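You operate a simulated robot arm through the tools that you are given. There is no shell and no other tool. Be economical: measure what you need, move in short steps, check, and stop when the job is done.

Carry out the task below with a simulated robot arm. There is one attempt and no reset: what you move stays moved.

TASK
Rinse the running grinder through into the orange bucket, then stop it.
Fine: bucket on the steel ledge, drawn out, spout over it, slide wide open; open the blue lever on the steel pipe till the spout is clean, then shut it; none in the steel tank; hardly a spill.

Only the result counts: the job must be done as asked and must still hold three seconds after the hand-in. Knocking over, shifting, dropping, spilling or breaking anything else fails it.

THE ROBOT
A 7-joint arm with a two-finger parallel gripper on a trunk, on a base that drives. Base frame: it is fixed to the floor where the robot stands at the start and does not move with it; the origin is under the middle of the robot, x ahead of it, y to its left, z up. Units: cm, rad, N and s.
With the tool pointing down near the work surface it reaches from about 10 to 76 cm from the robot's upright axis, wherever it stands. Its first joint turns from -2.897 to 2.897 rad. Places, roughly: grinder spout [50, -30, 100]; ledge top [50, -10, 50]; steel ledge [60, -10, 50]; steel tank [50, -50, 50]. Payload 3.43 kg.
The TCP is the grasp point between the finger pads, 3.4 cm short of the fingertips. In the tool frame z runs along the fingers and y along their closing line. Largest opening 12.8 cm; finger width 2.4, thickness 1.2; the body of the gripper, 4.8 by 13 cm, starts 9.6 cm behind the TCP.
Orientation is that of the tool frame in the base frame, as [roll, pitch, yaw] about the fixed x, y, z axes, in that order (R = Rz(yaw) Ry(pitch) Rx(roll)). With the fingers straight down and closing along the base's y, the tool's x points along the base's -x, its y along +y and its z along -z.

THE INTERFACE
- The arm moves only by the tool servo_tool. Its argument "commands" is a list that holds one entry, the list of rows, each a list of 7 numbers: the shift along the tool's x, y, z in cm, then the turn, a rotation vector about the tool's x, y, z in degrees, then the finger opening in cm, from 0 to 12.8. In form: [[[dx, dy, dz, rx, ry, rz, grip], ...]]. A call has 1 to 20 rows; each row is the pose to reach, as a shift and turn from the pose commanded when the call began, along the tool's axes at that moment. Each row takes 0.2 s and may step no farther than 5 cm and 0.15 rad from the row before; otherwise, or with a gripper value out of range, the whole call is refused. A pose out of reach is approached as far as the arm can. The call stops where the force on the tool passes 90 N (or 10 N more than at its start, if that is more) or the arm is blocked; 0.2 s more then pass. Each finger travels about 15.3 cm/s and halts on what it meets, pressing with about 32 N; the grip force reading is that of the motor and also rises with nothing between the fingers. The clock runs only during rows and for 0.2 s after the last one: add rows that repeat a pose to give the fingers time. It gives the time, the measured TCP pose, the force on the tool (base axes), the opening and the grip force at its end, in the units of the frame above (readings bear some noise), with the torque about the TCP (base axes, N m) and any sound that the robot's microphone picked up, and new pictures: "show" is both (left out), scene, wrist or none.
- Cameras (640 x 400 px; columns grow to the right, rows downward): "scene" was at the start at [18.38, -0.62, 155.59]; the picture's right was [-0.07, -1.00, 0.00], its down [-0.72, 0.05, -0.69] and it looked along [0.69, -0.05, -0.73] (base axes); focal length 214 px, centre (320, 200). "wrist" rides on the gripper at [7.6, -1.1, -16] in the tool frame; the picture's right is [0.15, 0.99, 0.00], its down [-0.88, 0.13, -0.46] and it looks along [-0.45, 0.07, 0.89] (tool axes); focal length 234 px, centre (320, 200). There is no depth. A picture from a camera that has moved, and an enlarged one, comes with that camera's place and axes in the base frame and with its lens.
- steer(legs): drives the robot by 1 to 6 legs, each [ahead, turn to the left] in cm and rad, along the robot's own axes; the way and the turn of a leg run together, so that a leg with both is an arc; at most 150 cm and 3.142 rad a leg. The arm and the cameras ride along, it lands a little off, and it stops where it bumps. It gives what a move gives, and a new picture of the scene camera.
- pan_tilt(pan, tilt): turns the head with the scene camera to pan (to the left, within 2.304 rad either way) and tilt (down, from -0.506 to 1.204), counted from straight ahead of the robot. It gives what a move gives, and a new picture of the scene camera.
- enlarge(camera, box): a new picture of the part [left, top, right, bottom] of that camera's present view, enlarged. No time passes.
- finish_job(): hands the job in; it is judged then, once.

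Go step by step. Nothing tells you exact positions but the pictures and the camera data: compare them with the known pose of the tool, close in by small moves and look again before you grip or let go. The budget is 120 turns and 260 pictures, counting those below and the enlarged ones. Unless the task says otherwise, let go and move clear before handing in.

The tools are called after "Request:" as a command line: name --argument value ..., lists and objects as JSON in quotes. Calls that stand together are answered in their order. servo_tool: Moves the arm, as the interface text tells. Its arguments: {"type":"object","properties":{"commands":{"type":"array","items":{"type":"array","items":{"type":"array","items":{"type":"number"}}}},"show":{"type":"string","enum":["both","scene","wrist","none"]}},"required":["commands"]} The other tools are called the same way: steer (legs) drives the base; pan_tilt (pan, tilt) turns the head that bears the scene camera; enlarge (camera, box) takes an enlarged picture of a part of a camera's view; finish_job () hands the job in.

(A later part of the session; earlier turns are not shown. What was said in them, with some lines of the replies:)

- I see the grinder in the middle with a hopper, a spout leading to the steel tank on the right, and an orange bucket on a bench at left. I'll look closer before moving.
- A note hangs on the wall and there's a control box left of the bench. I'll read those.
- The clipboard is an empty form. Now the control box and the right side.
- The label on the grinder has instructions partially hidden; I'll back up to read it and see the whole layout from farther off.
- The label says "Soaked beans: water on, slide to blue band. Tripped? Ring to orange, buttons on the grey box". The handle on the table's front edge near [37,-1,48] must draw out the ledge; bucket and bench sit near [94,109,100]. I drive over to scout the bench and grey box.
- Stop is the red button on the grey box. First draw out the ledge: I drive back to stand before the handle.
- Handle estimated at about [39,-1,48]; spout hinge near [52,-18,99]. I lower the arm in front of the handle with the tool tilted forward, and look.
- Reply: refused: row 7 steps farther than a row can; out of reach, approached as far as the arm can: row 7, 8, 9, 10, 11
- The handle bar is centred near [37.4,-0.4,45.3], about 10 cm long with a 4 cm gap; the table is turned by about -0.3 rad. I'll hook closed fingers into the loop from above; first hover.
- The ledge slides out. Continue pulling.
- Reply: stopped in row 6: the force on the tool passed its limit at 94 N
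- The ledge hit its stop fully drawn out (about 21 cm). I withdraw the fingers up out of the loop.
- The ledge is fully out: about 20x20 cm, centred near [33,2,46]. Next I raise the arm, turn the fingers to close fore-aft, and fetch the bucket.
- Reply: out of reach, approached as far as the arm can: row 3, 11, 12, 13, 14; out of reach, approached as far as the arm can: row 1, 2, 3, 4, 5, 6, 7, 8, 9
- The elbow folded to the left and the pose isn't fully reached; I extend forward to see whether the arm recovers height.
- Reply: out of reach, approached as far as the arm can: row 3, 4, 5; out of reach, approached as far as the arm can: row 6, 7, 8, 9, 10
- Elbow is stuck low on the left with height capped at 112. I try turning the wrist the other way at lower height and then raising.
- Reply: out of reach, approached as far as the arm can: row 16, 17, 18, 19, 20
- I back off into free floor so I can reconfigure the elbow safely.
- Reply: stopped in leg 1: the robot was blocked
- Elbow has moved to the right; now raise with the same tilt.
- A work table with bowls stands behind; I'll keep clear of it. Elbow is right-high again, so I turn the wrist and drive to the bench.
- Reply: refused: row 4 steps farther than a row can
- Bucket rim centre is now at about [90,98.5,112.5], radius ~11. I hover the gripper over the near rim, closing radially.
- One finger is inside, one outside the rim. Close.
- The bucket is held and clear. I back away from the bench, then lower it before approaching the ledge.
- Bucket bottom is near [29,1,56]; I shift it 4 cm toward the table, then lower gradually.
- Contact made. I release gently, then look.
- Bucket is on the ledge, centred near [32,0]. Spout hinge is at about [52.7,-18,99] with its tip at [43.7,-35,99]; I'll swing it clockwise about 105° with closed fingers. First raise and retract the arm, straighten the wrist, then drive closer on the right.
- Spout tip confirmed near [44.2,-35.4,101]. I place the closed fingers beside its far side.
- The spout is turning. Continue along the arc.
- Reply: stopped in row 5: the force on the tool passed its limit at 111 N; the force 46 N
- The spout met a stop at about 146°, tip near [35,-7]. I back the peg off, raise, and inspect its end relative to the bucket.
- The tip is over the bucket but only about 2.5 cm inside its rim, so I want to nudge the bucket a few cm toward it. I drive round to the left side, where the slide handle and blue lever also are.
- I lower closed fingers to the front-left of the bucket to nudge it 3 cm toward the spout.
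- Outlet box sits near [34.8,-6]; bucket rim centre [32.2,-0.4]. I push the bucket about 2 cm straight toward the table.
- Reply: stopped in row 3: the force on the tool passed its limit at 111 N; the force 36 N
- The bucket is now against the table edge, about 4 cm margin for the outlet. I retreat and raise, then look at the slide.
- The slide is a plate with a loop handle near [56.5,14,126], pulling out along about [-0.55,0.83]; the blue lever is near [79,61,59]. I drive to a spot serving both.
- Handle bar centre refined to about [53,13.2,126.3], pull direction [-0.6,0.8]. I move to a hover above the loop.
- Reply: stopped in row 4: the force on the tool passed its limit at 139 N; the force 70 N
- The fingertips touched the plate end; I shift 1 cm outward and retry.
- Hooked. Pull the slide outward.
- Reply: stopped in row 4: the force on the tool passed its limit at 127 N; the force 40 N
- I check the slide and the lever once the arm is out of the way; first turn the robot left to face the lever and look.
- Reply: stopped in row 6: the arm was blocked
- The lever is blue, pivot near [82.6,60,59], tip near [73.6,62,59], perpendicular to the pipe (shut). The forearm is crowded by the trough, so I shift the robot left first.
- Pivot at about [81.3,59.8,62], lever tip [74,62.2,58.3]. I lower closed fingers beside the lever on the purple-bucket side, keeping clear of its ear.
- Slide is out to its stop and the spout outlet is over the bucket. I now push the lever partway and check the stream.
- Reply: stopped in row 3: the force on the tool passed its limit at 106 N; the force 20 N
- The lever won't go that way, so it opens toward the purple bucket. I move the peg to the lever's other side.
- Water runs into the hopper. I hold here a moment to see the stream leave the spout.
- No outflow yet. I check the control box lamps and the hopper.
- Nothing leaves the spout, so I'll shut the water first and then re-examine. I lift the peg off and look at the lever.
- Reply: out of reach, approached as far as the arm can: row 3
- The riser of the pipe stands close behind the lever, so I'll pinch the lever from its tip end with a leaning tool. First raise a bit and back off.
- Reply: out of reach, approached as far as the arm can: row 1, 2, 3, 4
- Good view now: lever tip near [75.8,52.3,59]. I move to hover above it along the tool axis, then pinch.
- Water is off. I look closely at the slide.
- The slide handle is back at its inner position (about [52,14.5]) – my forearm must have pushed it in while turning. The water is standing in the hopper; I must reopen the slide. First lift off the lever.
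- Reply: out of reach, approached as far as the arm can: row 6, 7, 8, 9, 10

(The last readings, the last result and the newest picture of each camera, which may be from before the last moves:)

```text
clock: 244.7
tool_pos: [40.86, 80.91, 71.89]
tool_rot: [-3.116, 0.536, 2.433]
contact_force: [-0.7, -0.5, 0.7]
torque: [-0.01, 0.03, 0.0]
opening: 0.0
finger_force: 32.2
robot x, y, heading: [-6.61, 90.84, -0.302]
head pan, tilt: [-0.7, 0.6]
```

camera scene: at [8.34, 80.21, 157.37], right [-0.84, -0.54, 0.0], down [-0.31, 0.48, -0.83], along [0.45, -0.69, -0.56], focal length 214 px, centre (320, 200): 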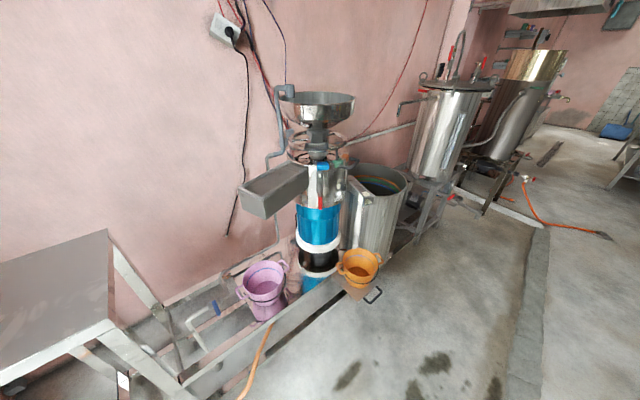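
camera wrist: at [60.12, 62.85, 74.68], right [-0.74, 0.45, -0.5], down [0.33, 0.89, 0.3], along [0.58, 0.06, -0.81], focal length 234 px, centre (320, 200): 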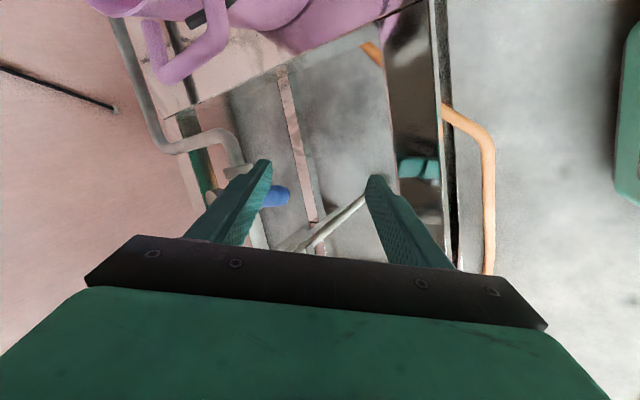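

Request:
servo_tool --commands '[[[0, 0, 0, -3.9, 0, -6.6, 0], [0, 0, 0, -7.9, 0, -13.2, 0], [0, 0, 0, -11.8, 0, -19.9, 0], [0, 0, 0, -15.7, 0, -26.5, 0], [0, 0, 0, -19.7, 0, -33.1, 0], [0, 0, 0, -23.6, 0, -39.7, 0], [0, 0, 0, -27.5, 0, -46.3, 0], [0, 0, 0, -31.4, 0, -53, 0], [0, 0, 0, -35.4, 0, -59.6, 0], [0, 0, 0, -39.3, 0, -66.2, 0]]]' --show "none"

Request:
servo_tool --commands '[[[0, 0, 0, 0, -7.5, 0, 0], [-2.5, 0, -3.5, 0, -15, 0, 0], [-5, 0, -7, 0, -15, 0, 0], [-7.5, 0, -10.5, 0, -15, 0, 0], [-10, 0, -14, 0, -15, 0, 0], [-12.5, 0, -17.5, 0, -15, 0, 0], [-15, 0, -21, 0, -15, 0, 0], [-17.5, 0, -24.5, 0, -15, 0, 0], [-20, 0, -28, 0, -15, 0, 0], [-22.5, 0, -31.5, 0, -15, 0, 0], [-25, 0, -35, 0, -15, 0, 0], [-27.5, 0, -38.5, 0, -15, 0, 0], [-30, 0, -42, 0, -15, 0, 0], [-32.5, 0, -45.5, 0, -15, 0, 0], [-34, 0, -49, 0, -15, 0, 0], [-35, 0, -53, 0, -15, 0, 0]]]' --show "scene"

```text
clock: 246.9
tool_pos: [40.55, 81.1, 71.91]
tool_rot: [-3.136, 0.512, -2.512]
contact_force: [0.6, 0.5, 0.4]
torque: [-0.01, 0.03, 0.01]
opening: 0.0
finger_force: 32.2
robot x, y, heading: [-6.53, 91.04, -0.303]
head pan, tilt: [-0.7, 0.6]
```

```text
clock: 250.3
tool_pos: [43.95, 83.72, 135.18]
tool_rot: [-3.137, 0.773, -2.512]
contact_force: [0.5, 0.1, 0.9]
torque: [0.0, 0.01, 0.01]
opening: 0.0
finger_force: 32.4
robot x, y, heading: [-6.25, 90.9, -0.299]
head pan, tilt: [-0.7, 0.6]
camera scene: at [8.37, 80.2, 157.37], right [-0.84, -0.54, 0.0], down [-0.31, 0.48, -0.83], along [0.45, -0.69, -0.56], focal length 214 px, centre (320, 200)
```

scene: 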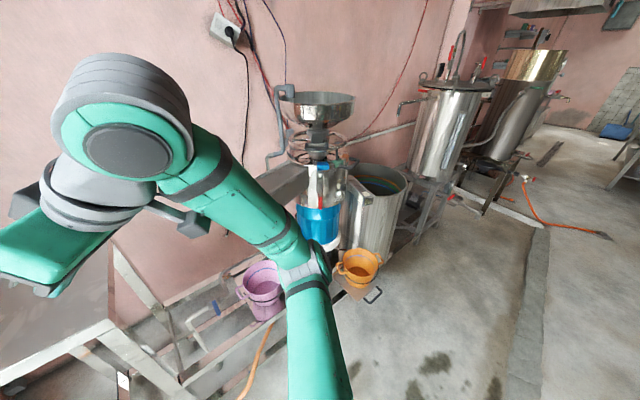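

Request:
servo_tool --commands '[[[0, 0, 0, 5.4, 0, 5.6, 0], [0, 0, 0, 10.9, 0, 11.1, 0], [0, 0, 0, 16.3, 0, 16.7, 0], [0, 0, 0, 21.7, 0, 22.3, 0], [0, 0, 0, 27.2, 0, 27.8, 0], [0, 0, 0, 32.6, 0, 33.4, 0], [0, 0, 0, 38, 0, 39, 0], [0, 0, 0, 43.5, 0, 44.5, 0], [0, 0, 0, 48.9, 0, 50.1, 0]]]' --show "none"

Request:
servo_tool --commands '[[[0, 0, 0, 0, 7, 0, 0], [0, 0, 0, 0, 14, 0, 0]]]' --show "none"

Request:
steer --legs '[[0, -0.62], [41, 0], [0, 0.31]]'

```text
clock: 252.3
tool_pos: [44.04, 83.79, 135.25]
tool_rot: [3.138, 0.776, 2.539]
contact_force: [-0.1, -0.5, 0.0]
torque: [0.02, -0.02, 0.0]
opening: 0.0
finger_force: 32.2
robot x, y, heading: [-6.37, 90.66, -0.301]
head pan, tilt: [-0.7, 0.6]
```

```text
clock: 252.9
tool_pos: [44.05, 83.97, 135.25]
tool_rot: [3.14, 0.532, 2.544]
contact_force: [-0.8, 0.6, -0.5]
torque: [0.0, 0.0, 0.0]
opening: 0.01
finger_force: 32.1
robot x, y, heading: [-5.91, 90.82, -0.301]
head pan, tilt: [-0.7, 0.6]
```

```text
clock: 258.4
tool_pos: [64.78, 36.06, 135.21]
tool_rot: [3.141, 0.531, 2.232]
contact_force: [0.5, -0.3, 0.6]
torque: [-0.01, 0.03, 0.03]
opening: 0.0
finger_force: 32.2
robot x, y, heading: [18.88, 57.89, -0.605]
head pan, tilt: [-0.7, 0.6]
camera scene: at [29.66, 43.44, 157.37], right [-0.97, -0.26, 0.0], down [-0.15, 0.55, -0.83], along [0.21, -0.8, -0.56], focal length 214 px, centre (320, 200)
```

scene: 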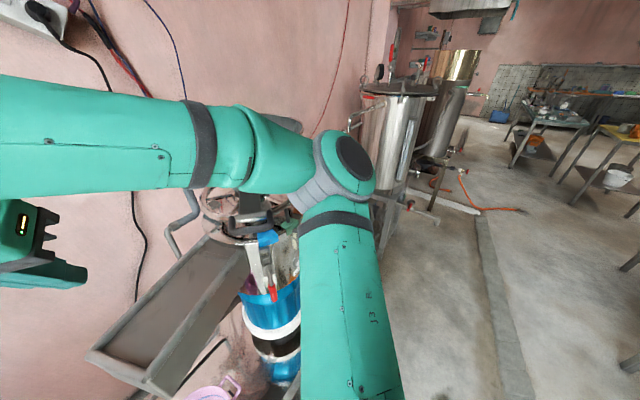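

Request:
servo_tool --commands '[[[-0.9, -4, 0.3, 0, 0, 0, 0], [-1.8, -8, 0.6, 0, 0, 0, 0], [-2.7, -12, 0.9, 0, 0, 0, 0], [-3.6, -16, 1.2, 0, 0, 0, 0], [-4.5, -20, 1.5, 0, 0, 0, 0], [-5.25, -23.7, 1.7, 0, 0, 0, 0], [-5.25, -23.7, 1.7, 0, 0, 0, 0]]]' --show "none"

Request:
enlarge --camera "wrist" --box '[220, 90, 420, 215]'

```text
clock: 260.0
tool_pos: [49.46, 17.08, 136.35]
tool_rot: [3.141, 0.532, 2.231]
contact_force: [-0.9, 0.4, 0.1]
torque: [-0.02, 0.01, 0.01]
opening: 0.01
finger_force: 32.3
robot x, y, heading: [18.89, 57.9, -0.61]
head pan, tilt: [-0.7, 0.6]
```

```text
3.20 times, centred on (320, 152) of wrist
camera zoom: at [39.54, 27.82, 146.28], right [0.7, 0.71, -0.07], down [0.43, -0.34, 0.84], along [0.57, -0.62, -0.54], focal length 749 px, centre (320, 352)
```

zoom: 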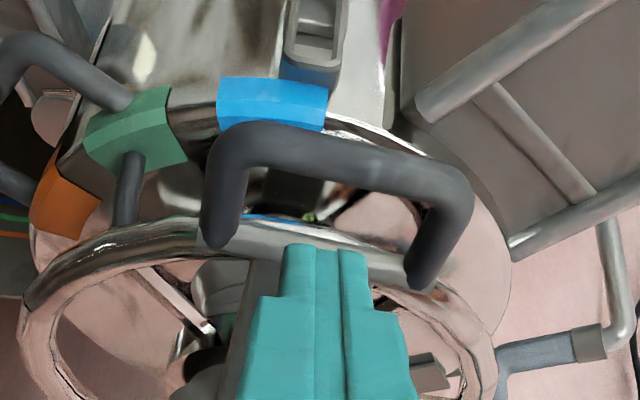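

Request:
servo_tool --commands '[[[0.1, 0, 3, 0, 0, 0, 0], [0.1, 0, 6, 0, 0, 0, 0], [0.1, 0, 9, 0, 0, 0, 0], [0.1, 0, 11, 0, 0, 0, 0]]]' --show "none"

Request:
pan_tilt --pan -0.25 --tilt 0.75

```text
clock: 261.0
tool_pos: [52.56, 12.98, 126.76]
tool_rot: [-3.14, 0.528, 2.235]
contact_force: [0.5, 0.6, -8.3]
torque: [0.47, 0.18, 0.1]
opening: 0.0
finger_force: 32.0
robot x, y, heading: [18.84, 57.85, -0.615]
head pan, tilt: [-0.7, 0.6]
```

```text
clock: 261.9
tool_pos: [52.6, 12.91, 127.12]
tool_rot: [-3.141, 0.534, 2.231]
contact_force: [-0.9, 2.0, -1.9]
torque: [0.02, 0.0, 0.01]
opening: 0.0
finger_force: 31.9
robot x, y, heading: [19.04, 58.33, -0.606]
head pan, tilt: [-0.25, 0.75]
camera scene: at [32.78, 45.7, 156.09], right [-0.76, -0.65, 0.0], down [-0.45, 0.52, -0.73], along [0.48, -0.55, -0.68], focal length 214 px, centre (320, 200)
```

scene: 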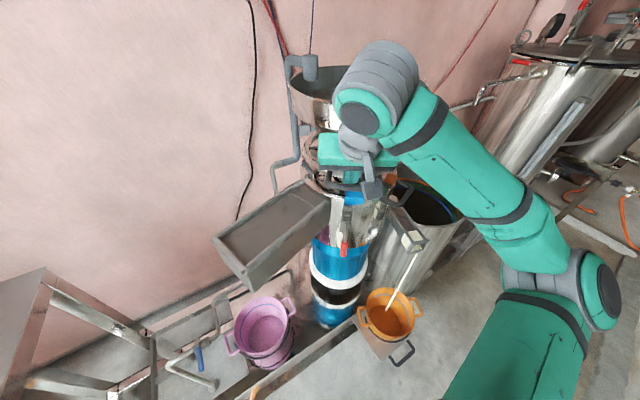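

A cream stream now runs from the spout into the bucket. I pull the slide wide open and check the stream.

Request:
servo_tool --commands '[[[1.72, 0, -1.02, 0, 0, 0, 0], [3.44, 0, -2.03, 0, 0, 0, 0], [5.0, 0, -2.95, 0, 0, 0, 0]]]' --show "none"

Request:
enlarge --camera "scene" --box '[330, 200, 450, 370]'

```text
clock: 262.8
tool_pos: [49.78, 16.57, 127.34]
tool_rot: [3.124, 0.551, 2.204]
contact_force: [18.2, -24.6, 14.6]
torque: [0.44, 0.01, -0.43]
opening: 0.0
finger_force: 32.2
robot x, y, heading: [18.6, 58.02, -0.603]
head pan, tilt: [-0.25, 0.75]
stopped in row 3: the force on the tool passed its limit at 111 N (the readings are from after the stop); the commanded pose is now the measured one
```

```text
2.35 times, centred on (390, 285) of scene
camera zoom: at [32.84, 45.61, 156.07], right [-0.76, -0.65, 0.0], down [-0.45, 0.52, -0.73], along [0.48, -0.55, -0.68], focal length 505 px, centre (155, 0)
```

zoom: 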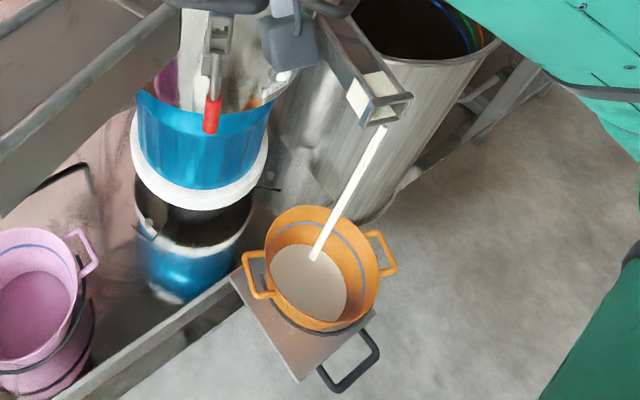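

The stream lands well inside the bucket. I hold and watch.

Request:
servo_tool --commands '[[[-0.4, 0, 0.2, 0, 0, 0, 0], [-0.4, 0, 0.2, 0, 0, 0, 0], [-0.4, 0, 0.2, 0, 0, 0, 0], [-0.4, 0, 0.2, 0, 0, 0, 0], [-0.4, 0, 0.2, 0, 0, 0, 0]]]' --show "none"

Request:
enlarge --camera "scene" --box '[340, 210, 450, 350]'

```text
clock: 264.0
tool_pos: [49.74, 16.65, 127.29]
tool_rot: [3.129, 0.547, 2.212]
contact_force: [0.8, 0.5, -0.2]
torque: [-0.01, -0.02, 0.02]
opening: 0.0
finger_force: 32.4
robot x, y, heading: [18.65, 57.71, -0.608]
head pan, tilt: [-0.25, 0.75]
```

```text
2.86 times, centred on (395, 280) of scene
camera zoom: at [32.78, 45.7, 156.09], right [-0.76, -0.65, 0.0], down [-0.45, 0.52, -0.73], along [0.48, -0.55, -0.68], focal length 613 px, centre (106, -29)
```

zoom: 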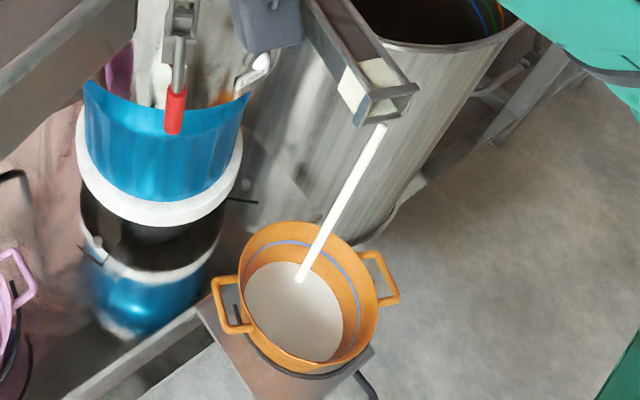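

Request:
servo_tool --commands '[[[0, 0, 0, 0, 0, 0, 0], [0, 0, 0, 0, 0, 0, 0]]]' --show "none"

Request:
enlarge --camera "scene" --box '[340, 210, 450, 350]'

```text
clock: 264.6
tool_pos: [49.88, 16.58, 127.24]
tool_rot: [3.127, 0.547, 2.212]
contact_force: [-0.8, 1.4, -0.6]
torque: [0.0, -0.02, 0.01]
opening: 0.0
finger_force: 31.4
robot x, y, heading: [18.8, 57.91, -0.613]
head pan, tilt: [-0.25, 0.75]
```

```text
2.86 times, centred on (395, 280) of scene
camera zoom: at [32.78, 45.7, 156.09], right [-0.76, -0.65, 0.0], down [-0.45, 0.52, -0.73], along [0.48, -0.55, -0.68], focal length 613 px, centre (106, -29)
```

zoom: 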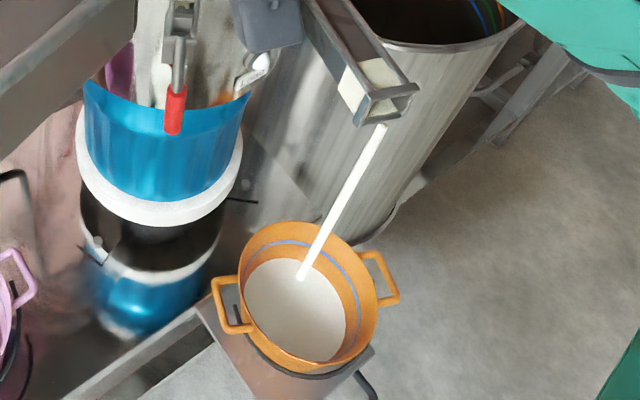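

Request:
servo_tool --commands '[[[0, 0, 0, 0, 0, 0, 0], [0, 0, 0, 0, 0, 0, 0], [0, 0, 0, 0, 0, 0, 0]]]' --show "none"

Request:
enlarge --camera "scene" --box '[340, 210, 450, 350]'

```text
clock: 265.4
tool_pos: [49.92, 16.61, 127.3]
tool_rot: [3.128, 0.547, 2.212]
contact_force: [-0.3, -0.1, -0.8]
torque: [0.0, 0.07, 0.02]
opening: 0.0
finger_force: 32.2
robot x, y, heading: [19.26, 58.16, -0.612]
head pan, tilt: [-0.25, 0.75]
```

```text
2.86 times, centred on (395, 280) of scene
camera zoom: at [32.78, 45.7, 156.09], right [-0.76, -0.65, 0.0], down [-0.45, 0.52, -0.73], along [0.48, -0.55, -0.68], focal length 613 px, centre (106, -29)
```

zoom: 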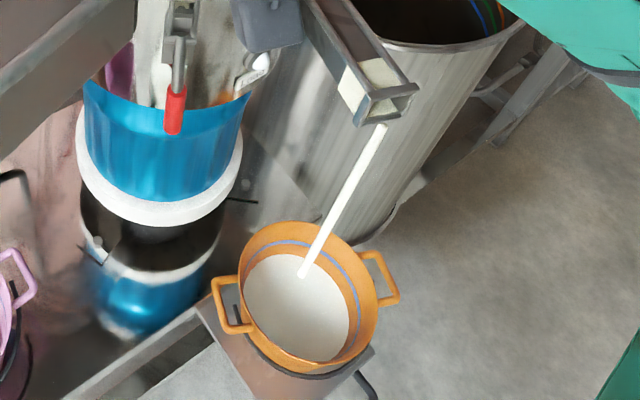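

Request:
servo_tool --commands '[[[0, 0, 0, 0, 0, 0, 0], [0, 0, 0, 0, 0, 0, 0], [0, 0, 0, 0, 0, 0, 0], [0, 0, 0, 0, 0, 0, 0]]]' --show "none"

Request:
enlarge --camera "scene" --box '[340, 210, 450, 350]'

```text
clock: 266.4
tool_pos: [49.81, 16.62, 127.32]
tool_rot: [3.128, 0.547, 2.21]
contact_force: [0.0, -0.1, 0.4]
torque: [-0.02, -0.02, -0.01]
opening: 0.0
finger_force: 32.4
robot x, y, heading: [18.69, 57.9, -0.608]
head pan, tilt: [-0.25, 0.75]
```

```text
2.86 times, centred on (395, 280) of scene
camera zoom: at [32.78, 45.7, 156.09], right [-0.76, -0.65, 0.0], down [-0.45, 0.52, -0.73], along [0.48, -0.55, -0.68], focal length 613 px, centre (106, -29)
```

zoom: 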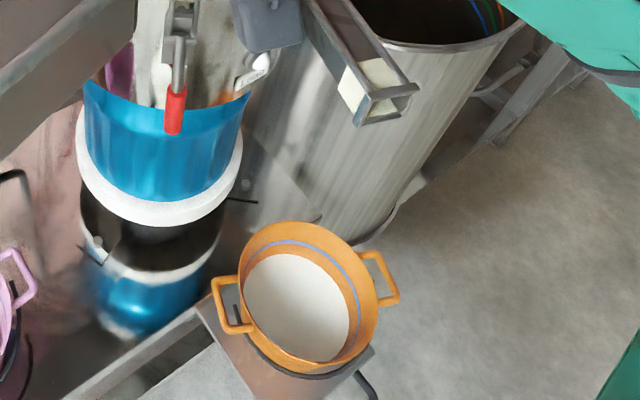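

Flow ended with the bucket about two-thirds full, but the spout still looks creamy, so it needs more clean water. I withdraw carefully without touching the slide, drive out backwards, and return to the lever.

Request:
servo_tool --commands '[[[-0.5, 0, 0.3, 0, 0, 0, 0], [-0.5, 0, -4, 0, 0, 0, 0], [-0.5, 0, -8.5, 0, 0, 0, 0], [-0.5, 0, -12.5, 0, 0, 0, 0]]]' --show "none"

Request:
steer --legs '[[-40, 0], [0, 0.6], [41, 0], [0, -0.3]]'

Request:
servo_tool --commands '[[[2.3, 1.25, 3.75, 0, 0, 0, 0], [4.6, 2.5, 7.5, 0, 0, 0, 0], [7, 3.8, 11.3, 0, 0, 0, 0], [9.3, 5, 15, 0, 0, 0, 0], [11.6, 6.3, 18.8, 0, 0, 0, 0], [14, 7.5, 22.5, 0, 0, 0, 0], [16.3, 8.8, 26.3, 0, 0, 0, 0], [18.6, 10, 30, 0, 0, 0, 0], [21, 11.3, 33.8, 0, 0, 0, 0], [23.3, 12.6, 37.6, 0, 0, 0, 0], [25.6, 13.8, 41.3, 0, 0, 0, 0], [27.9, 15.1, 45.1, 0, 0, 0, 0]]]'

Request:
pan_tilt --pan -0.6 --tilt 0.65

Request:
enlarge --camera "scene" --box '[300, 80, 480, 360]'

```text
clock: 267.4
tool_pos: [46.2, 21.56, 138.39]
tool_rot: [3.128, 0.548, 2.212]
contact_force: [0.3, -0.1, 0.2]
torque: [0.01, -0.02, -0.02]
opening: 0.0
finger_force: 31.9
robot x, y, heading: [19.22, 57.91, -0.61]
head pan, tilt: [-0.25, 0.75]
```

```text
clock: 275.0
tool_pos: [65.7, 54.07, 138.42]
tool_rot: [3.128, 0.548, 2.515]
contact_force: [0.3, 0.2, 0.2]
torque: [0.04, 0.0, 0.0]
opening: 0.0
finger_force: 31.7
robot x, y, heading: [28.57, 80.72, -0.31]
head pan, tilt: [-0.25, 0.75]
camera scene: at [45.61, 73.03, 156.09], right [-0.53, -0.85, 0.0], down [-0.58, 0.36, -0.73], along [0.62, -0.39, -0.68], focal length 214 px, centre (320, 200)
```

scene: 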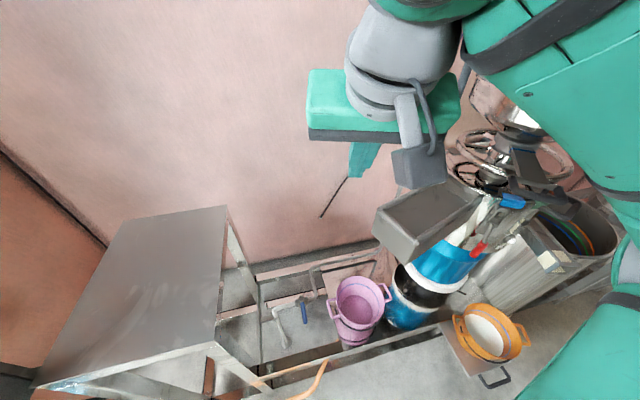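

```text
clock: 277.6
tool_pos: [74.68, 67.31, 85.72]
tool_rot: [3.128, 0.547, 2.514]
contact_force: [-0.2, -0.5, -0.6]
torque: [0.0, 0.0, 0.02]
opening: 0.02
finger_force: 32.2
out of reach, approached as far as the arm can: row 5, 6, 7, 8, 9, 10
robot x, y, heading: [28.84, 80.37, -0.307]
head pan, tilt: [-0.25, 0.75]
camera scene: at [45.62, 73.03, 156.09], right [-0.53, -0.85, 0.0], down [-0.58, 0.36, -0.73], along [0.62, -0.39, -0.68], focal length 214 px, centre (320, 200)
camera wrist: at [61.85, 74.8, 95.43], right [0.47, 0.88, -0.06], down [0.49, -0.2, 0.85], along [0.73, -0.43, -0.52], focal length 234 px, centre (320, 200)
```

scene: 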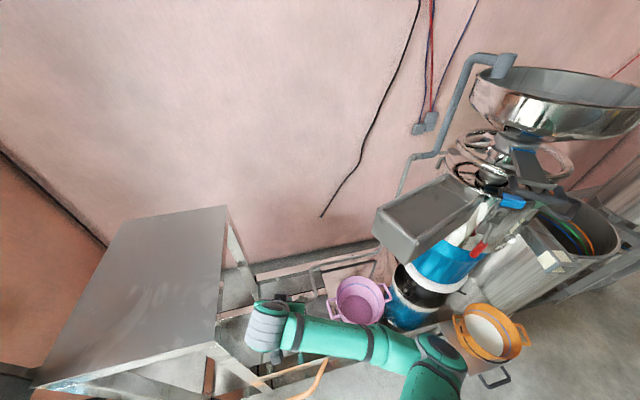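
wrist: 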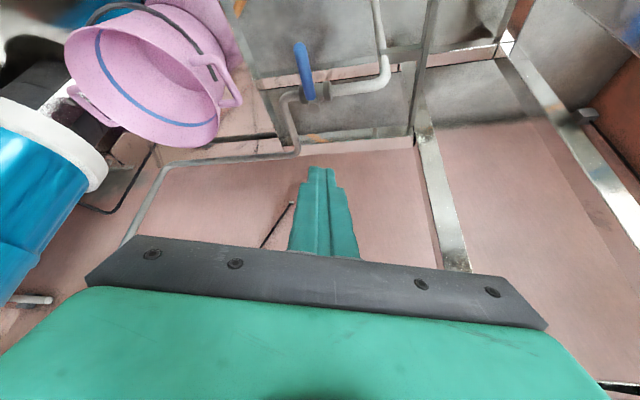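

```text
clock: 278.4
tool_pos: [74.69, 67.27, 85.74]
tool_rot: [3.128, 0.546, 2.515]
contact_force: [-0.3, 0.0, 0.1]
torque: [0.04, -0.01, 0.01]
opening: 0.0
finger_force: 32.4
robot x, y, heading: [28.97, 80.99, -0.304]
head pan, tilt: [-0.6, 0.649]
camera scene: at [43.93, 70.58, 156.94], right [-0.79, -0.62, 0.0], down [-0.37, 0.48, -0.8], along [0.49, -0.63, -0.6], focal length 214 px, centre (320, 200)
```

scene: 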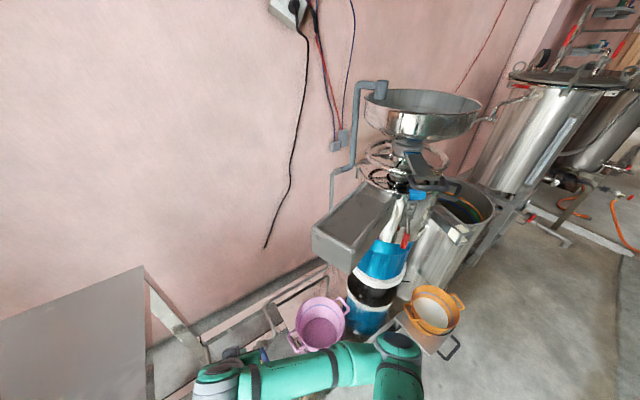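

```text
1.43 times, centred on (390, 220) of scene
camera zoom: at [43.93, 70.58, 156.94], right [-0.79, -0.62, 0.0], down [-0.37, 0.48, -0.8], along [0.49, -0.63, -0.6], focal length 306 px, centre (220, 171)
```

zoom: 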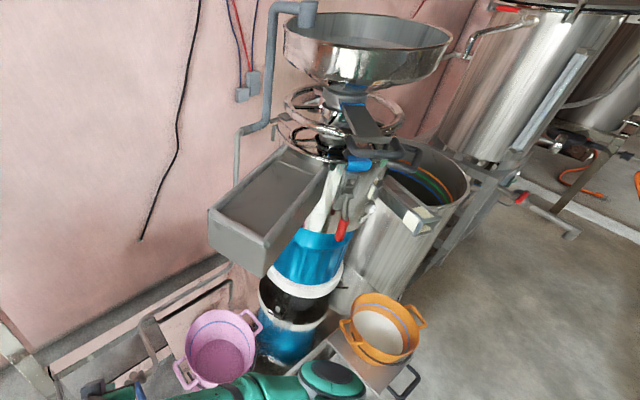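

The slide now stands out with its blue band showing. I open the lever with the closed fingers, hop over to its far side ready to shut it, and watch the spout.

Request:
servo_tool --commands '[[[1.78, 0.03, 3.73, 0, 0, 0, 0], [3.57, 0.06, 7.47, 0, 0, 0, 0], [5.35, 0.09, 11.2, 0, 0, 0, 0], [7.13, 0.12, 14.93, 0, 0, 0, 0], [8.92, 0.15, 18.67, 0, 0, 0, 0], [10.7, 0.18, 22.4, 0, 0, 0, 0], [10.22, -1.63, 22.7, 0, 0, 0, 0], [10.01, -3.68, 22.82, 0, 0, 0, 0], [9.29, -5.53, 23.26, 0, 0, 0, 0], [8.44, -6.72, 23.78, 0, 0, 0, 0], [7.87, -7.3, 24.13, 0, 0, 0, 0], [8.69, -7.0, 23.63, 0, 0, 0, 0], [6.87, -7.0, 20.64, 0, 0, 0, 0], [5.06, -7.0, 17.64, 0, 0, 0, 0], [2.28, -8.6, 19.33, 0, 0, 0, 0], [-0.51, -10.19, 21.01, 0, 0, 0, 0], [1.3, -10.19, 24.01, 0, 0, 0, 0], [3.02, -10.19, 26.83, 0, 0, 0, 0]]]' --show "wrist"

Request:
enlarge --camera "scene" --box '[340, 70, 500, 350]'

Request:
servo_tool --commands '[[[0, 0, 0, 0, 0, 0, 0], [0, 0, 0, 0, 0, 0, 0], [0, 0, 0, 0, 0, 0, 0], [0, 0, 0, 0, 0, 0, 0], [0, 0, 0, 0, 0, 0, 0], [0, 0, 0, 0, 0, 0, 0], [0, 0, 0, 0, 0, 0, 0]]]' --show "none"

Request:
enlarge --camera "scene" --box '[390, 210, 490, 350]'

```text
clock: 282.2
tool_pos: [77.91, 52.66, 60.76]
tool_rot: [3.127, 0.547, 2.513]
contact_force: [-1.1, -0.3, 0.5]
torque: [0.03, 0.0, 0.01]
opening: 0.0
finger_force: 32.0
robot x, y, heading: [28.56, 80.73, -0.306]
head pan, tilt: [-0.6, 0.649]
camera wrist: at [65.14, 60.12, 70.54], right [0.47, 0.88, -0.06], down [0.49, -0.2, 0.85], along [0.73, -0.43, -0.53], focal length 234 px, centre (320, 200)
```

wrist: 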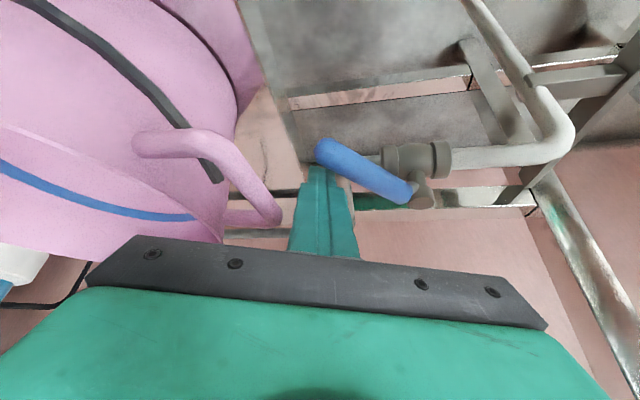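

```text
1.43 times, centred on (420, 210) of scene
camera zoom: at [43.92, 70.57, 156.95], right [-0.79, -0.62, 0.0], down [-0.37, 0.48, -0.8], along [0.49, -0.63, -0.6], focal length 306 px, centre (177, 186)
```

zoom: 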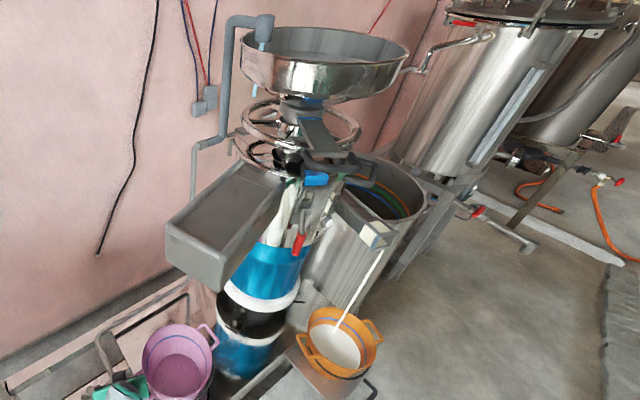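

```text
clock: 283.8
tool_pos: [77.99, 52.54, 60.82]
tool_rot: [3.128, 0.547, 2.515]
contact_force: [-0.4, 0.2, 0.1]
torque: [0.01, -0.01, -0.02]
opening: 0.0
finger_force: 32.3
robot x, y, heading: [28.62, 80.4, -0.305]
head pan, tilt: [-0.6, 0.649]
```

```text
2.86 times, centred on (440, 280) of scene
camera zoom: at [43.92, 70.58, 156.95], right [-0.79, -0.62, 0.0], down [-0.37, 0.48, -0.8], along [0.49, -0.63, -0.6], focal length 613 px, centre (-23, -29)
```

zoom: 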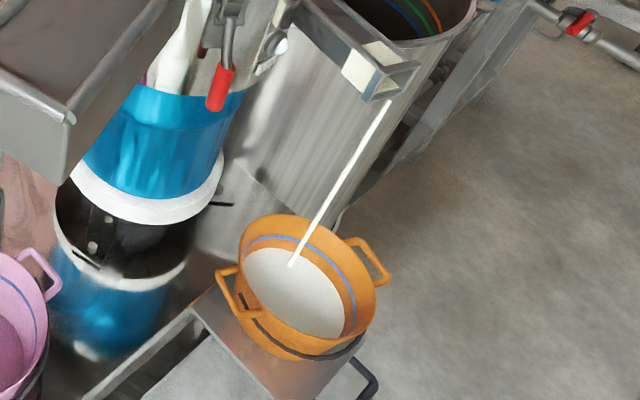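

Clean water runs through into the bucket. I keep watching in short steps.

Request:
servo_tool --commands '[[[0, 0, 0, 0, 0, 0, 0], [0, 0, 0, 0, 0, 0, 0], [0, 0, 0, 0, 0, 0, 0], [0, 0, 0, 0, 0, 0, 0], [0, 0, 0, 0, 0, 0, 0], [0, 0, 0, 0, 0, 0, 0]]]' --show "none"

Request:
enlarge --camera "scene" --box '[390, 210, 490, 350]'

Request:
servo_tool --commands '[[[0, 0, 0, 0, 0, 0, 0], [0, 0, 0, 0, 0, 0, 0], [0, 0, 0, 0, 0, 0, 0], [0, 0, 0, 0, 0, 0, 0], [0, 0, 0, 0, 0, 0, 0], [0, 0, 0, 0, 0, 0, 0]]]' --show "none"

Request:
enlarge --camera "scene" --box '[390, 210, 490, 350]'

```text
clock: 285.2
tool_pos: [77.89, 52.56, 60.79]
tool_rot: [3.127, 0.546, 2.516]
contact_force: [0.5, -1.5, -0.9]
torque: [0.02, 0.02, 0.01]
opening: 0.01
finger_force: 31.8
robot x, y, heading: [28.49, 80.81, -0.307]
head pan, tilt: [-0.6, 0.649]
```

```text
2.86 times, centred on (440, 280) of scene
camera zoom: at [43.92, 70.58, 156.95], right [-0.79, -0.62, 0.0], down [-0.37, 0.48, -0.8], along [0.49, -0.63, -0.6], focal length 613 px, centre (-23, -29)
```

zoom: 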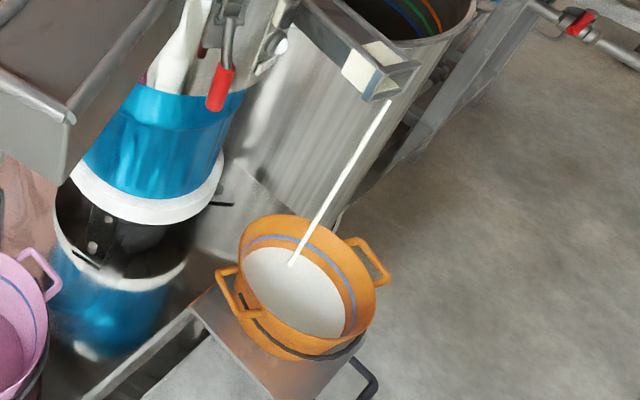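

```text
clock: 286.6
tool_pos: [77.92, 52.65, 60.95]
tool_rot: [3.129, 0.547, 2.515]
contact_force: [0.7, -0.2, -0.6]
torque: [0.0, 0.0, 0.03]
opening: 0.0
finger_force: 31.8
robot x, y, heading: [28.67, 80.86, -0.31]
head pan, tilt: [-0.6, 0.649]
```

```text
2.86 times, centred on (440, 280) of scene
camera zoom: at [43.92, 70.58, 156.95], right [-0.79, -0.62, 0.0], down [-0.37, 0.48, -0.8], along [0.49, -0.63, -0.6], focal length 613 px, centre (-23, -29)
```

zoom: 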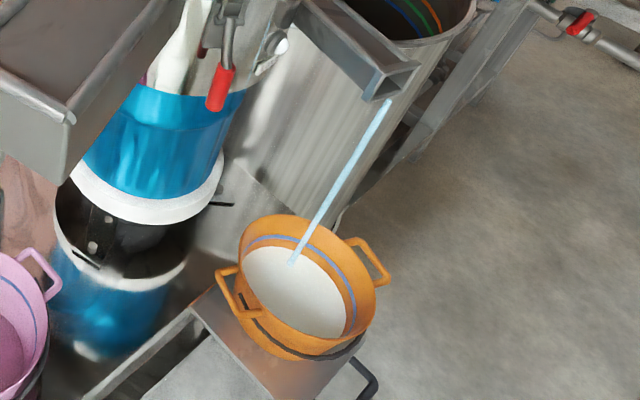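

The spout is clean and the stream runs clear. I shut the lever now.

Request:
servo_tool --commands '[[[1.38, 0.19, -0.84, 0, 0, 0, 0], [2.78, 0.48, -1.69, 0, 0, 0, 0], [4.38, 1.1, -2.66, 0, 0, 0, 0], [5.77, 2.15, -3.5, 0, 0, 0, 0], [6.75, 3.48, -4.1, 0, 0, 0, 0], [7.1, 4.1, -4.3, 0, 0, 0, 0]]]' --show "wrist"

Request:
enlarge --camera "scene" --box '[340, 70, 500, 350]'

```text
clock: 288.0
tool_pos: [73.63, 60.41, 60.89]
tool_rot: [3.132, 0.547, 2.516]
contact_force: [2.1, -13.2, 2.6]
torque: [-0.16, -0.04, -0.07]
opening: 0.04
finger_force: 32.1
robot x, y, heading: [28.8, 80.43, -0.302]
head pan, tilt: [-0.6, 0.649]
camera wrist: at [60.85, 68.06, 70.7], right [0.47, 0.88, -0.07], down [0.49, -0.2, 0.85], along [0.73, -0.44, -0.52], focal length 234 px, centre (320, 200)
```

wrist: 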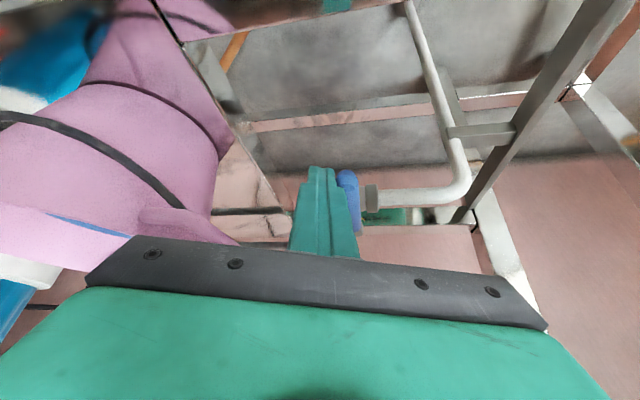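

```text
1.43 times, centred on (420, 210) of scene
camera zoom: at [43.92, 70.55, 156.94], right [-0.79, -0.62, 0.0], down [-0.37, 0.48, -0.8], along [0.49, -0.63, -0.6], focal length 306 px, centre (177, 186)
```

zoom: 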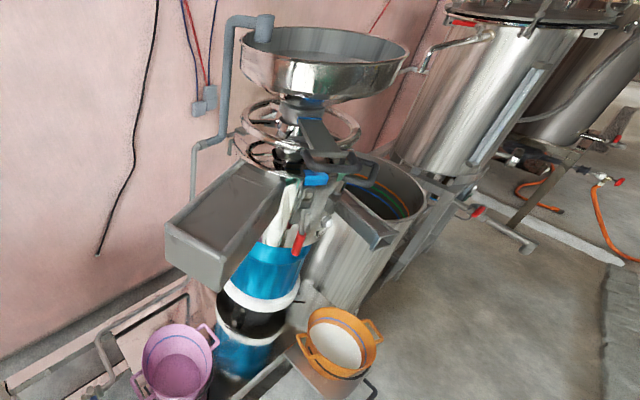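

Water is shut and the flow has stopped. Now to the grey box: lift off, back away, raise the tool to horizontal and drive round in front of the panel.

Request:
servo_tool --commands '[[[-1, -1.62, 0.61, 0, 0, 0, 0], [-3.1, -1.62, -2.8, 0, 0, 0, 0], [-5.15, -1.62, -6.2, 0, 0, 0, 0], [-7.2, -1.62, -9.65, 0, 0, 0, 0]]]' --show "none"

Request:
steer --legs '[[-30, 0]]'

Request:
servo_tool --commands '[[[-1.8, 0, -2.8, 0, -7, 0, 0], [-3.6, 0, -5.6, 0, -14, 0, 0], [-5.4, 0, -8.4, 0, -21, 0, 0], [-7.2, 0, -11.2, 0, -28, 0, 0], [-9, 0, -14, 0, -35, 0, 0], [-10.8, 0, -17, 0, -42, 0, 0], [-12.6, 0, -20, 0, -49, 0, 0], [-14.4, 0, -23, 0, -56, 0, 0], [-16.2, 0, -26, 0, -58, 0, 0], [-18, 0, -29, 0, -58, 0, 0], [-19.8, 0, -32, 0, -58, 0, 0]]]' --show "none"

Request:
steer --legs '[[0, -1.417], [-52, 0], [0, 1.724]]'

Request:
pan_tilt --pan 0.1 --tilt 0.6

Request:
enlarge --camera "wrist" --box '[0, 0, 640, 400]'

```text
clock: 289.0
tool_pos: [73.62, 58.56, 73.04]
tool_rot: [3.127, 0.545, 2.517]
contact_force: [-0.7, 1.0, -0.1]
torque: [-0.01, 0.05, 0.01]
opening: 0.01
finger_force: 32.1
robot x, y, heading: [28.56, 80.71, -0.308]
head pan, tilt: [-0.6, 0.649]
```

```text
clock: 291.1
tool_pos: [44.87, 67.41, 73.07]
tool_rot: [3.128, 0.548, 2.511]
contact_force: [0.3, 0.3, -0.1]
torque: [0.0, -0.03, -0.03]
opening: 0.02
finger_force: 32.3
robot x, y, heading: [-0.04, 90.08, -0.313]
head pan, tilt: [-0.6, 0.649]
camera scene: at [15.17, 79.68, 156.95], right [-0.79, -0.61, 0.0], down [-0.37, 0.48, -0.8], along [0.49, -0.63, -0.6], focal length 214 px, centre (320, 200)
```

scene: 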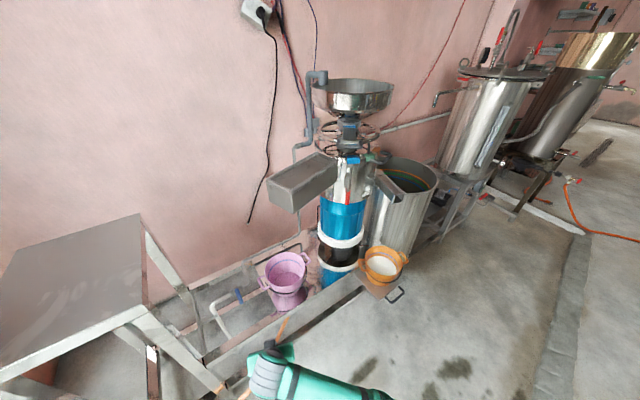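

```text
clock: 293.5
tool_pos: [50.74, 65.36, 105.75]
tool_rot: [2.288, 1.556, 1.666]
contact_force: [-0.2, 0.5, -0.2]
torque: [0.03, 0.02, 0.01]
opening: 0.0
finger_force: 32.4
out of reach, approached as far as the arm can: row 7, 8, 9, 10, 11
robot x, y, heading: [0.18, 90.02, -0.315]
head pan, tilt: [-0.6, 0.649]
```

```text
clock: 305.1
tool_pos: [62.98, 134.19, 105.7]
tool_rot: [2.276, 1.555, 1.98]
contact_force: [0.4, -0.5, -0.6]
torque: [-0.02, 0.03, 0.04]
opening: 0.0
finger_force: 32.5
robot x, y, heading: [7.01, 141.05, 0.021]
head pan, tilt: [-0.6, 0.649]
camera scene: at [24.54, 136.47, 156.95], right [-0.55, -0.83, 0.0], down [-0.5, 0.33, -0.8], along [0.66, -0.44, -0.6], focal length 214 px, centre (320, 200)
```

scene: 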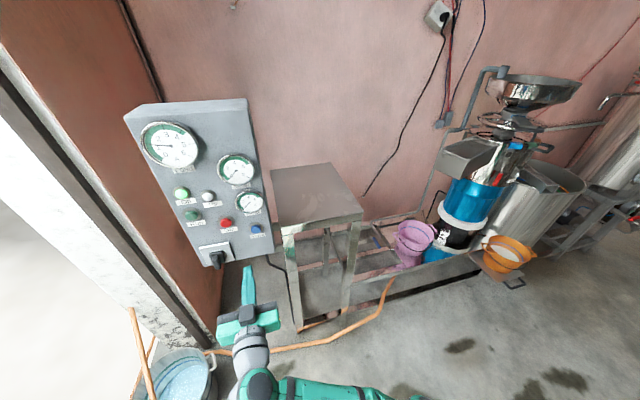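

```text
clock: 306.1
tool_pos: [62.9, 134.19, 105.78]
tool_rot: [2.277, 1.553, 1.983]
contact_force: [-0.1, 1.1, 0.4]
torque: [0.02, 0.01, -0.01]
opening: 0.0
finger_force: 32.2
robot x, y, heading: [6.79, 141.14, 0.013]
head pan, tilt: [0.099, 0.6]
camera scene: at [26.08, 142.27, 157.37], right [0.12, -0.99, 0.0], down [-0.56, -0.07, -0.83], along [0.82, 0.1, -0.56], focal length 214 px, centre (320, 200)
```

scene: 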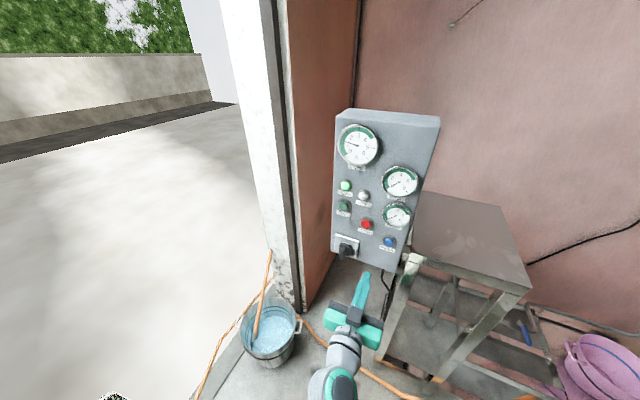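

```text
1.00 times, centred on (320, 200) of wrist (not enlarged: the box is as wide or as high as the picture)
camera zoom: at [47.22, 137.87, 98.32], right [0.29, 0.95, -0.13], down [-0.39, 0.24, 0.89], along [0.87, -0.2, 0.44], focal length 234 px, centre (320, 200)
```

zoom: 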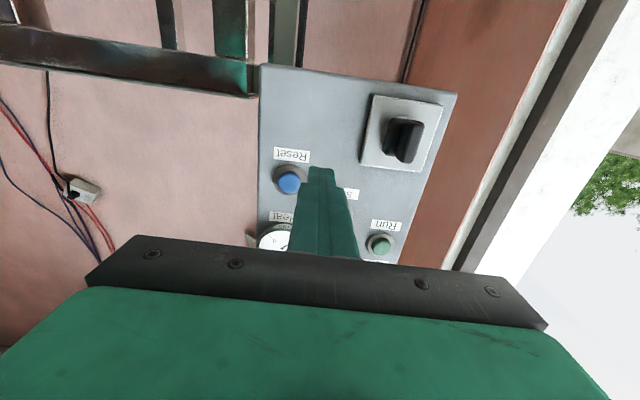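

The panel is in view: the red Stop button is near [76,133.8,114.7]. I bring the closed fingertips just in front of it.

Request:
servo_tool --commands '[[[-2, 0.9, 1, 0, -7, 0, 0], [-4, 1.8, 2.5, 0, -14, 0, 0], [-6, 2.7, 4.5, 0, -20, 0, 0], [-7.8, 3.6, 6.5, 0, -20, 0, 0], [-7.8, 3.6, 6.5, 0, -20, 0, 0]]]' --show "wrist"

Request:
enlarge --camera "scene" --box '[310, 160, 430, 310]'

```text
clock: 307.3
tool_pos: [70.03, 135.65, 113.51]
tool_rot: [0.038, 1.231, -0.26]
contact_force: [0.3, 0.0, 1.0]
torque: [0.0, -0.02, 0.0]
opening: 0.01
finger_force: 31.7
robot x, y, heading: [7.02, 141.14, 0.017]
head pan, tilt: [0.099, 0.6]
camera wrist: at [57.8, 138.28, 101.1], right [0.34, 0.93, -0.13], down [-0.66, 0.33, 0.68], along [0.68, -0.15, 0.72], focal length 234 px, centre (320, 200)
```

wrist: 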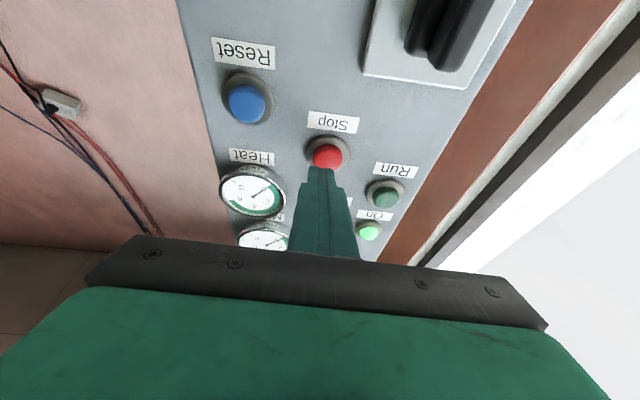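

```text
2.67 times, centred on (370, 235) of scene
camera zoom: at [26.08, 142.28, 157.37], right [0.12, -0.99, 0.0], down [-0.56, -0.07, -0.83], along [0.82, 0.1, -0.56], focal length 572 px, centre (187, 107)
5 turns are left
```

zoom: 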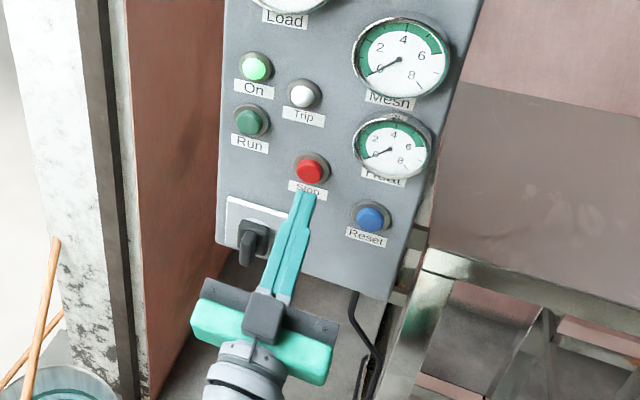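

Aligned with the red Stop button. I press it, retreat, and check the lamps.

Request:
servo_tool --commands '[[[0.56, 0.26, 2.48, 0, 0, 0, 0], [0.83, 0.39, 3.54, 0, 0, 0, 0], [1.1, 0.41, 4.32, 0, 0, 0, 0], [1.31, 0.37, 4.92, 0, 0, 0, 0], [1.45, 0.37, 5.3, 0, 0, 0, 0]]]' --show "wrist"

Request:
servo_tool --commands '[[[0, 0, -4, 0, 0, 0, 0], [0, 0, -8, 0, 0, 0, 0], [0, 0, -12, 0, 0, 0, 0]]]' --show "none"

Request:
enlarge --camera "scene" --box '[310, 110, 430, 260]'

```text
clock: 308.2
tool_pos: [73.44, 135.72, 114.34]
tool_rot: [0.076, 1.225, -0.216]
contact_force: [-52.3, 0.2, 1.7]
torque: [0.46, 0.62, -1.34]
opening: 0.01
finger_force: 31.8
robot x, y, heading: [6.99, 141.03, 0.02]
head pan, tilt: [0.099, 0.6]
heard: click
stopped in row 4: the force on the tool passed its limit at 544 N (the readings are from after the stop); the commanded pose is now the measured one
camera wrist: at [61.27, 138.57, 101.87], right [0.33, 0.94, -0.11], down [-0.66, 0.31, 0.68], along [0.67, -0.15, 0.73], focal length 234 px, centre (320, 200)
```

wrist: 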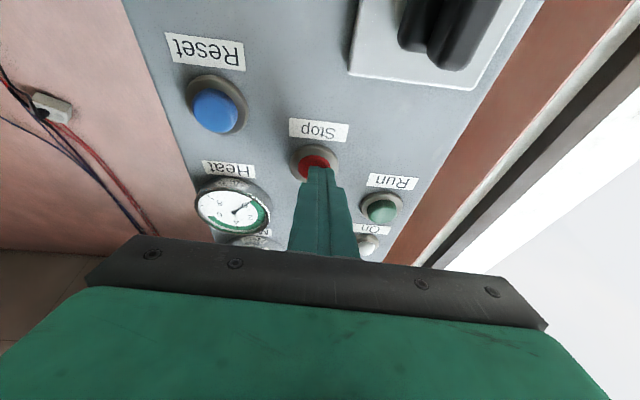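

```text
clock: 309.0
tool_pos: [63.52, 138.97, 109.89]
tool_rot: [0.063, 1.236, -0.229]
contact_force: [0.3, 0.0, 0.0]
torque: [-0.01, -0.01, 0.01]
opening: 0.01
finger_force: 32.2
robot x, y, heading: [6.67, 140.91, 0.018]
head pan, tilt: [0.099, 0.6]
```

```text
2.67 times, centred on (370, 185) of scene
camera zoom: at [26.07, 142.28, 157.37], right [0.12, -0.99, 0.0], down [-0.56, -0.07, -0.83], along [0.82, 0.1, -0.56], focal length 572 px, centre (187, 240)
4 turns are left
```

zoom: 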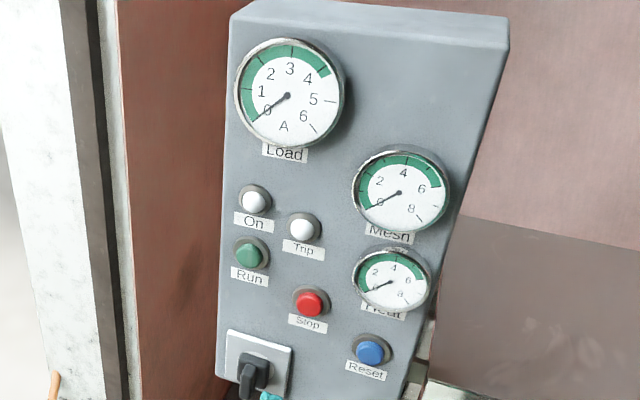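

A click, and the On lamp is dark: the grinder has stopped. One last look at the machine before handing in.

Request:
pan_tilt --pan -0.9 --tilt 0.5

Request:
enlarge --camera "scene" --box '[220, 90, 420, 290]'

```text
clock: 310.3
tool_pos: [63.55, 138.93, 109.95]
tool_rot: [0.067, 1.234, -0.228]
contact_force: [-0.9, 0.7, -0.4]
torque: [-0.02, 0.0, -0.01]
opening: 0.0
finger_force: 31.9
robot x, y, heading: [7.24, 141.23, 0.019]
head pan, tilt: [-0.901, 0.499]
camera scene: at [23.07, 134.24, 158.28], right [-0.77, -0.64, 0.0], down [-0.3, 0.37, -0.88], along [0.56, -0.68, -0.48], focal length 214 px, centre (320, 200)
```

scene: 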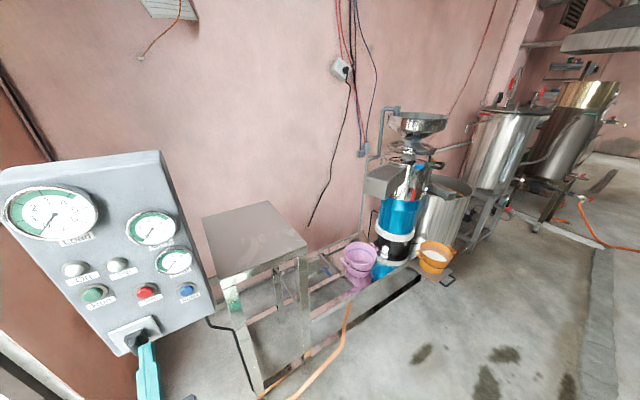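

```text
2.00 times, centred on (320, 190) of scene
camera zoom: at [23.07, 134.24, 158.28], right [-0.77, -0.64, 0.0], down [-0.3, 0.37, -0.88], along [0.56, -0.68, -0.48], focal length 429 px, centre (320, 220)
3 turns are left
```

zoom: 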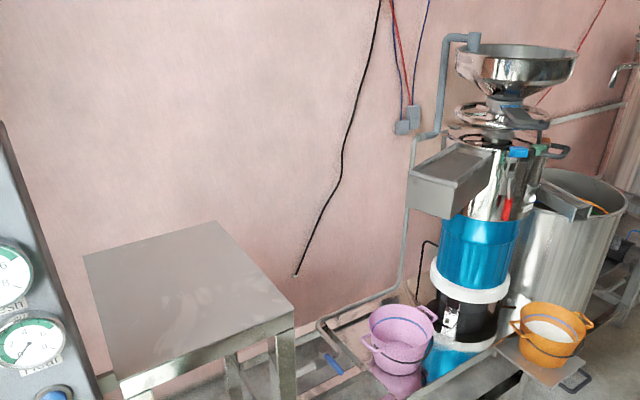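

The bucket stands on the drawn-out ledge with the spout over it, the slide is out, the lever is shut, and nothing is running. I hand in.

Request:
finish_job

```text
The job is handed in.
```

I rinsed the grinder through into the orange bucket until the spout ran clean, shut the blue lever, and stopped the grinder. The job is handed in.

- **Ledge and bucket:** The bucket stands on the fully drawn-out ledge, about two-thirds full. I saw no spill.
- **Slide:** My arm knocked the slide shut after I first opened it. About 20 s of water stood in the hopper until I pulled it open again, and it was still out at the end.
- **Steel tank:** I saw nothing run from the spout until it was over the bucket, so none should have gone into the tank.
- **Bumps:** The robot backed into the work table behind it once. It also pressed hard on the red Stop button, which clicked, and the On lamp went dark. I saw no damage from either, but I did not check the table afterwards.
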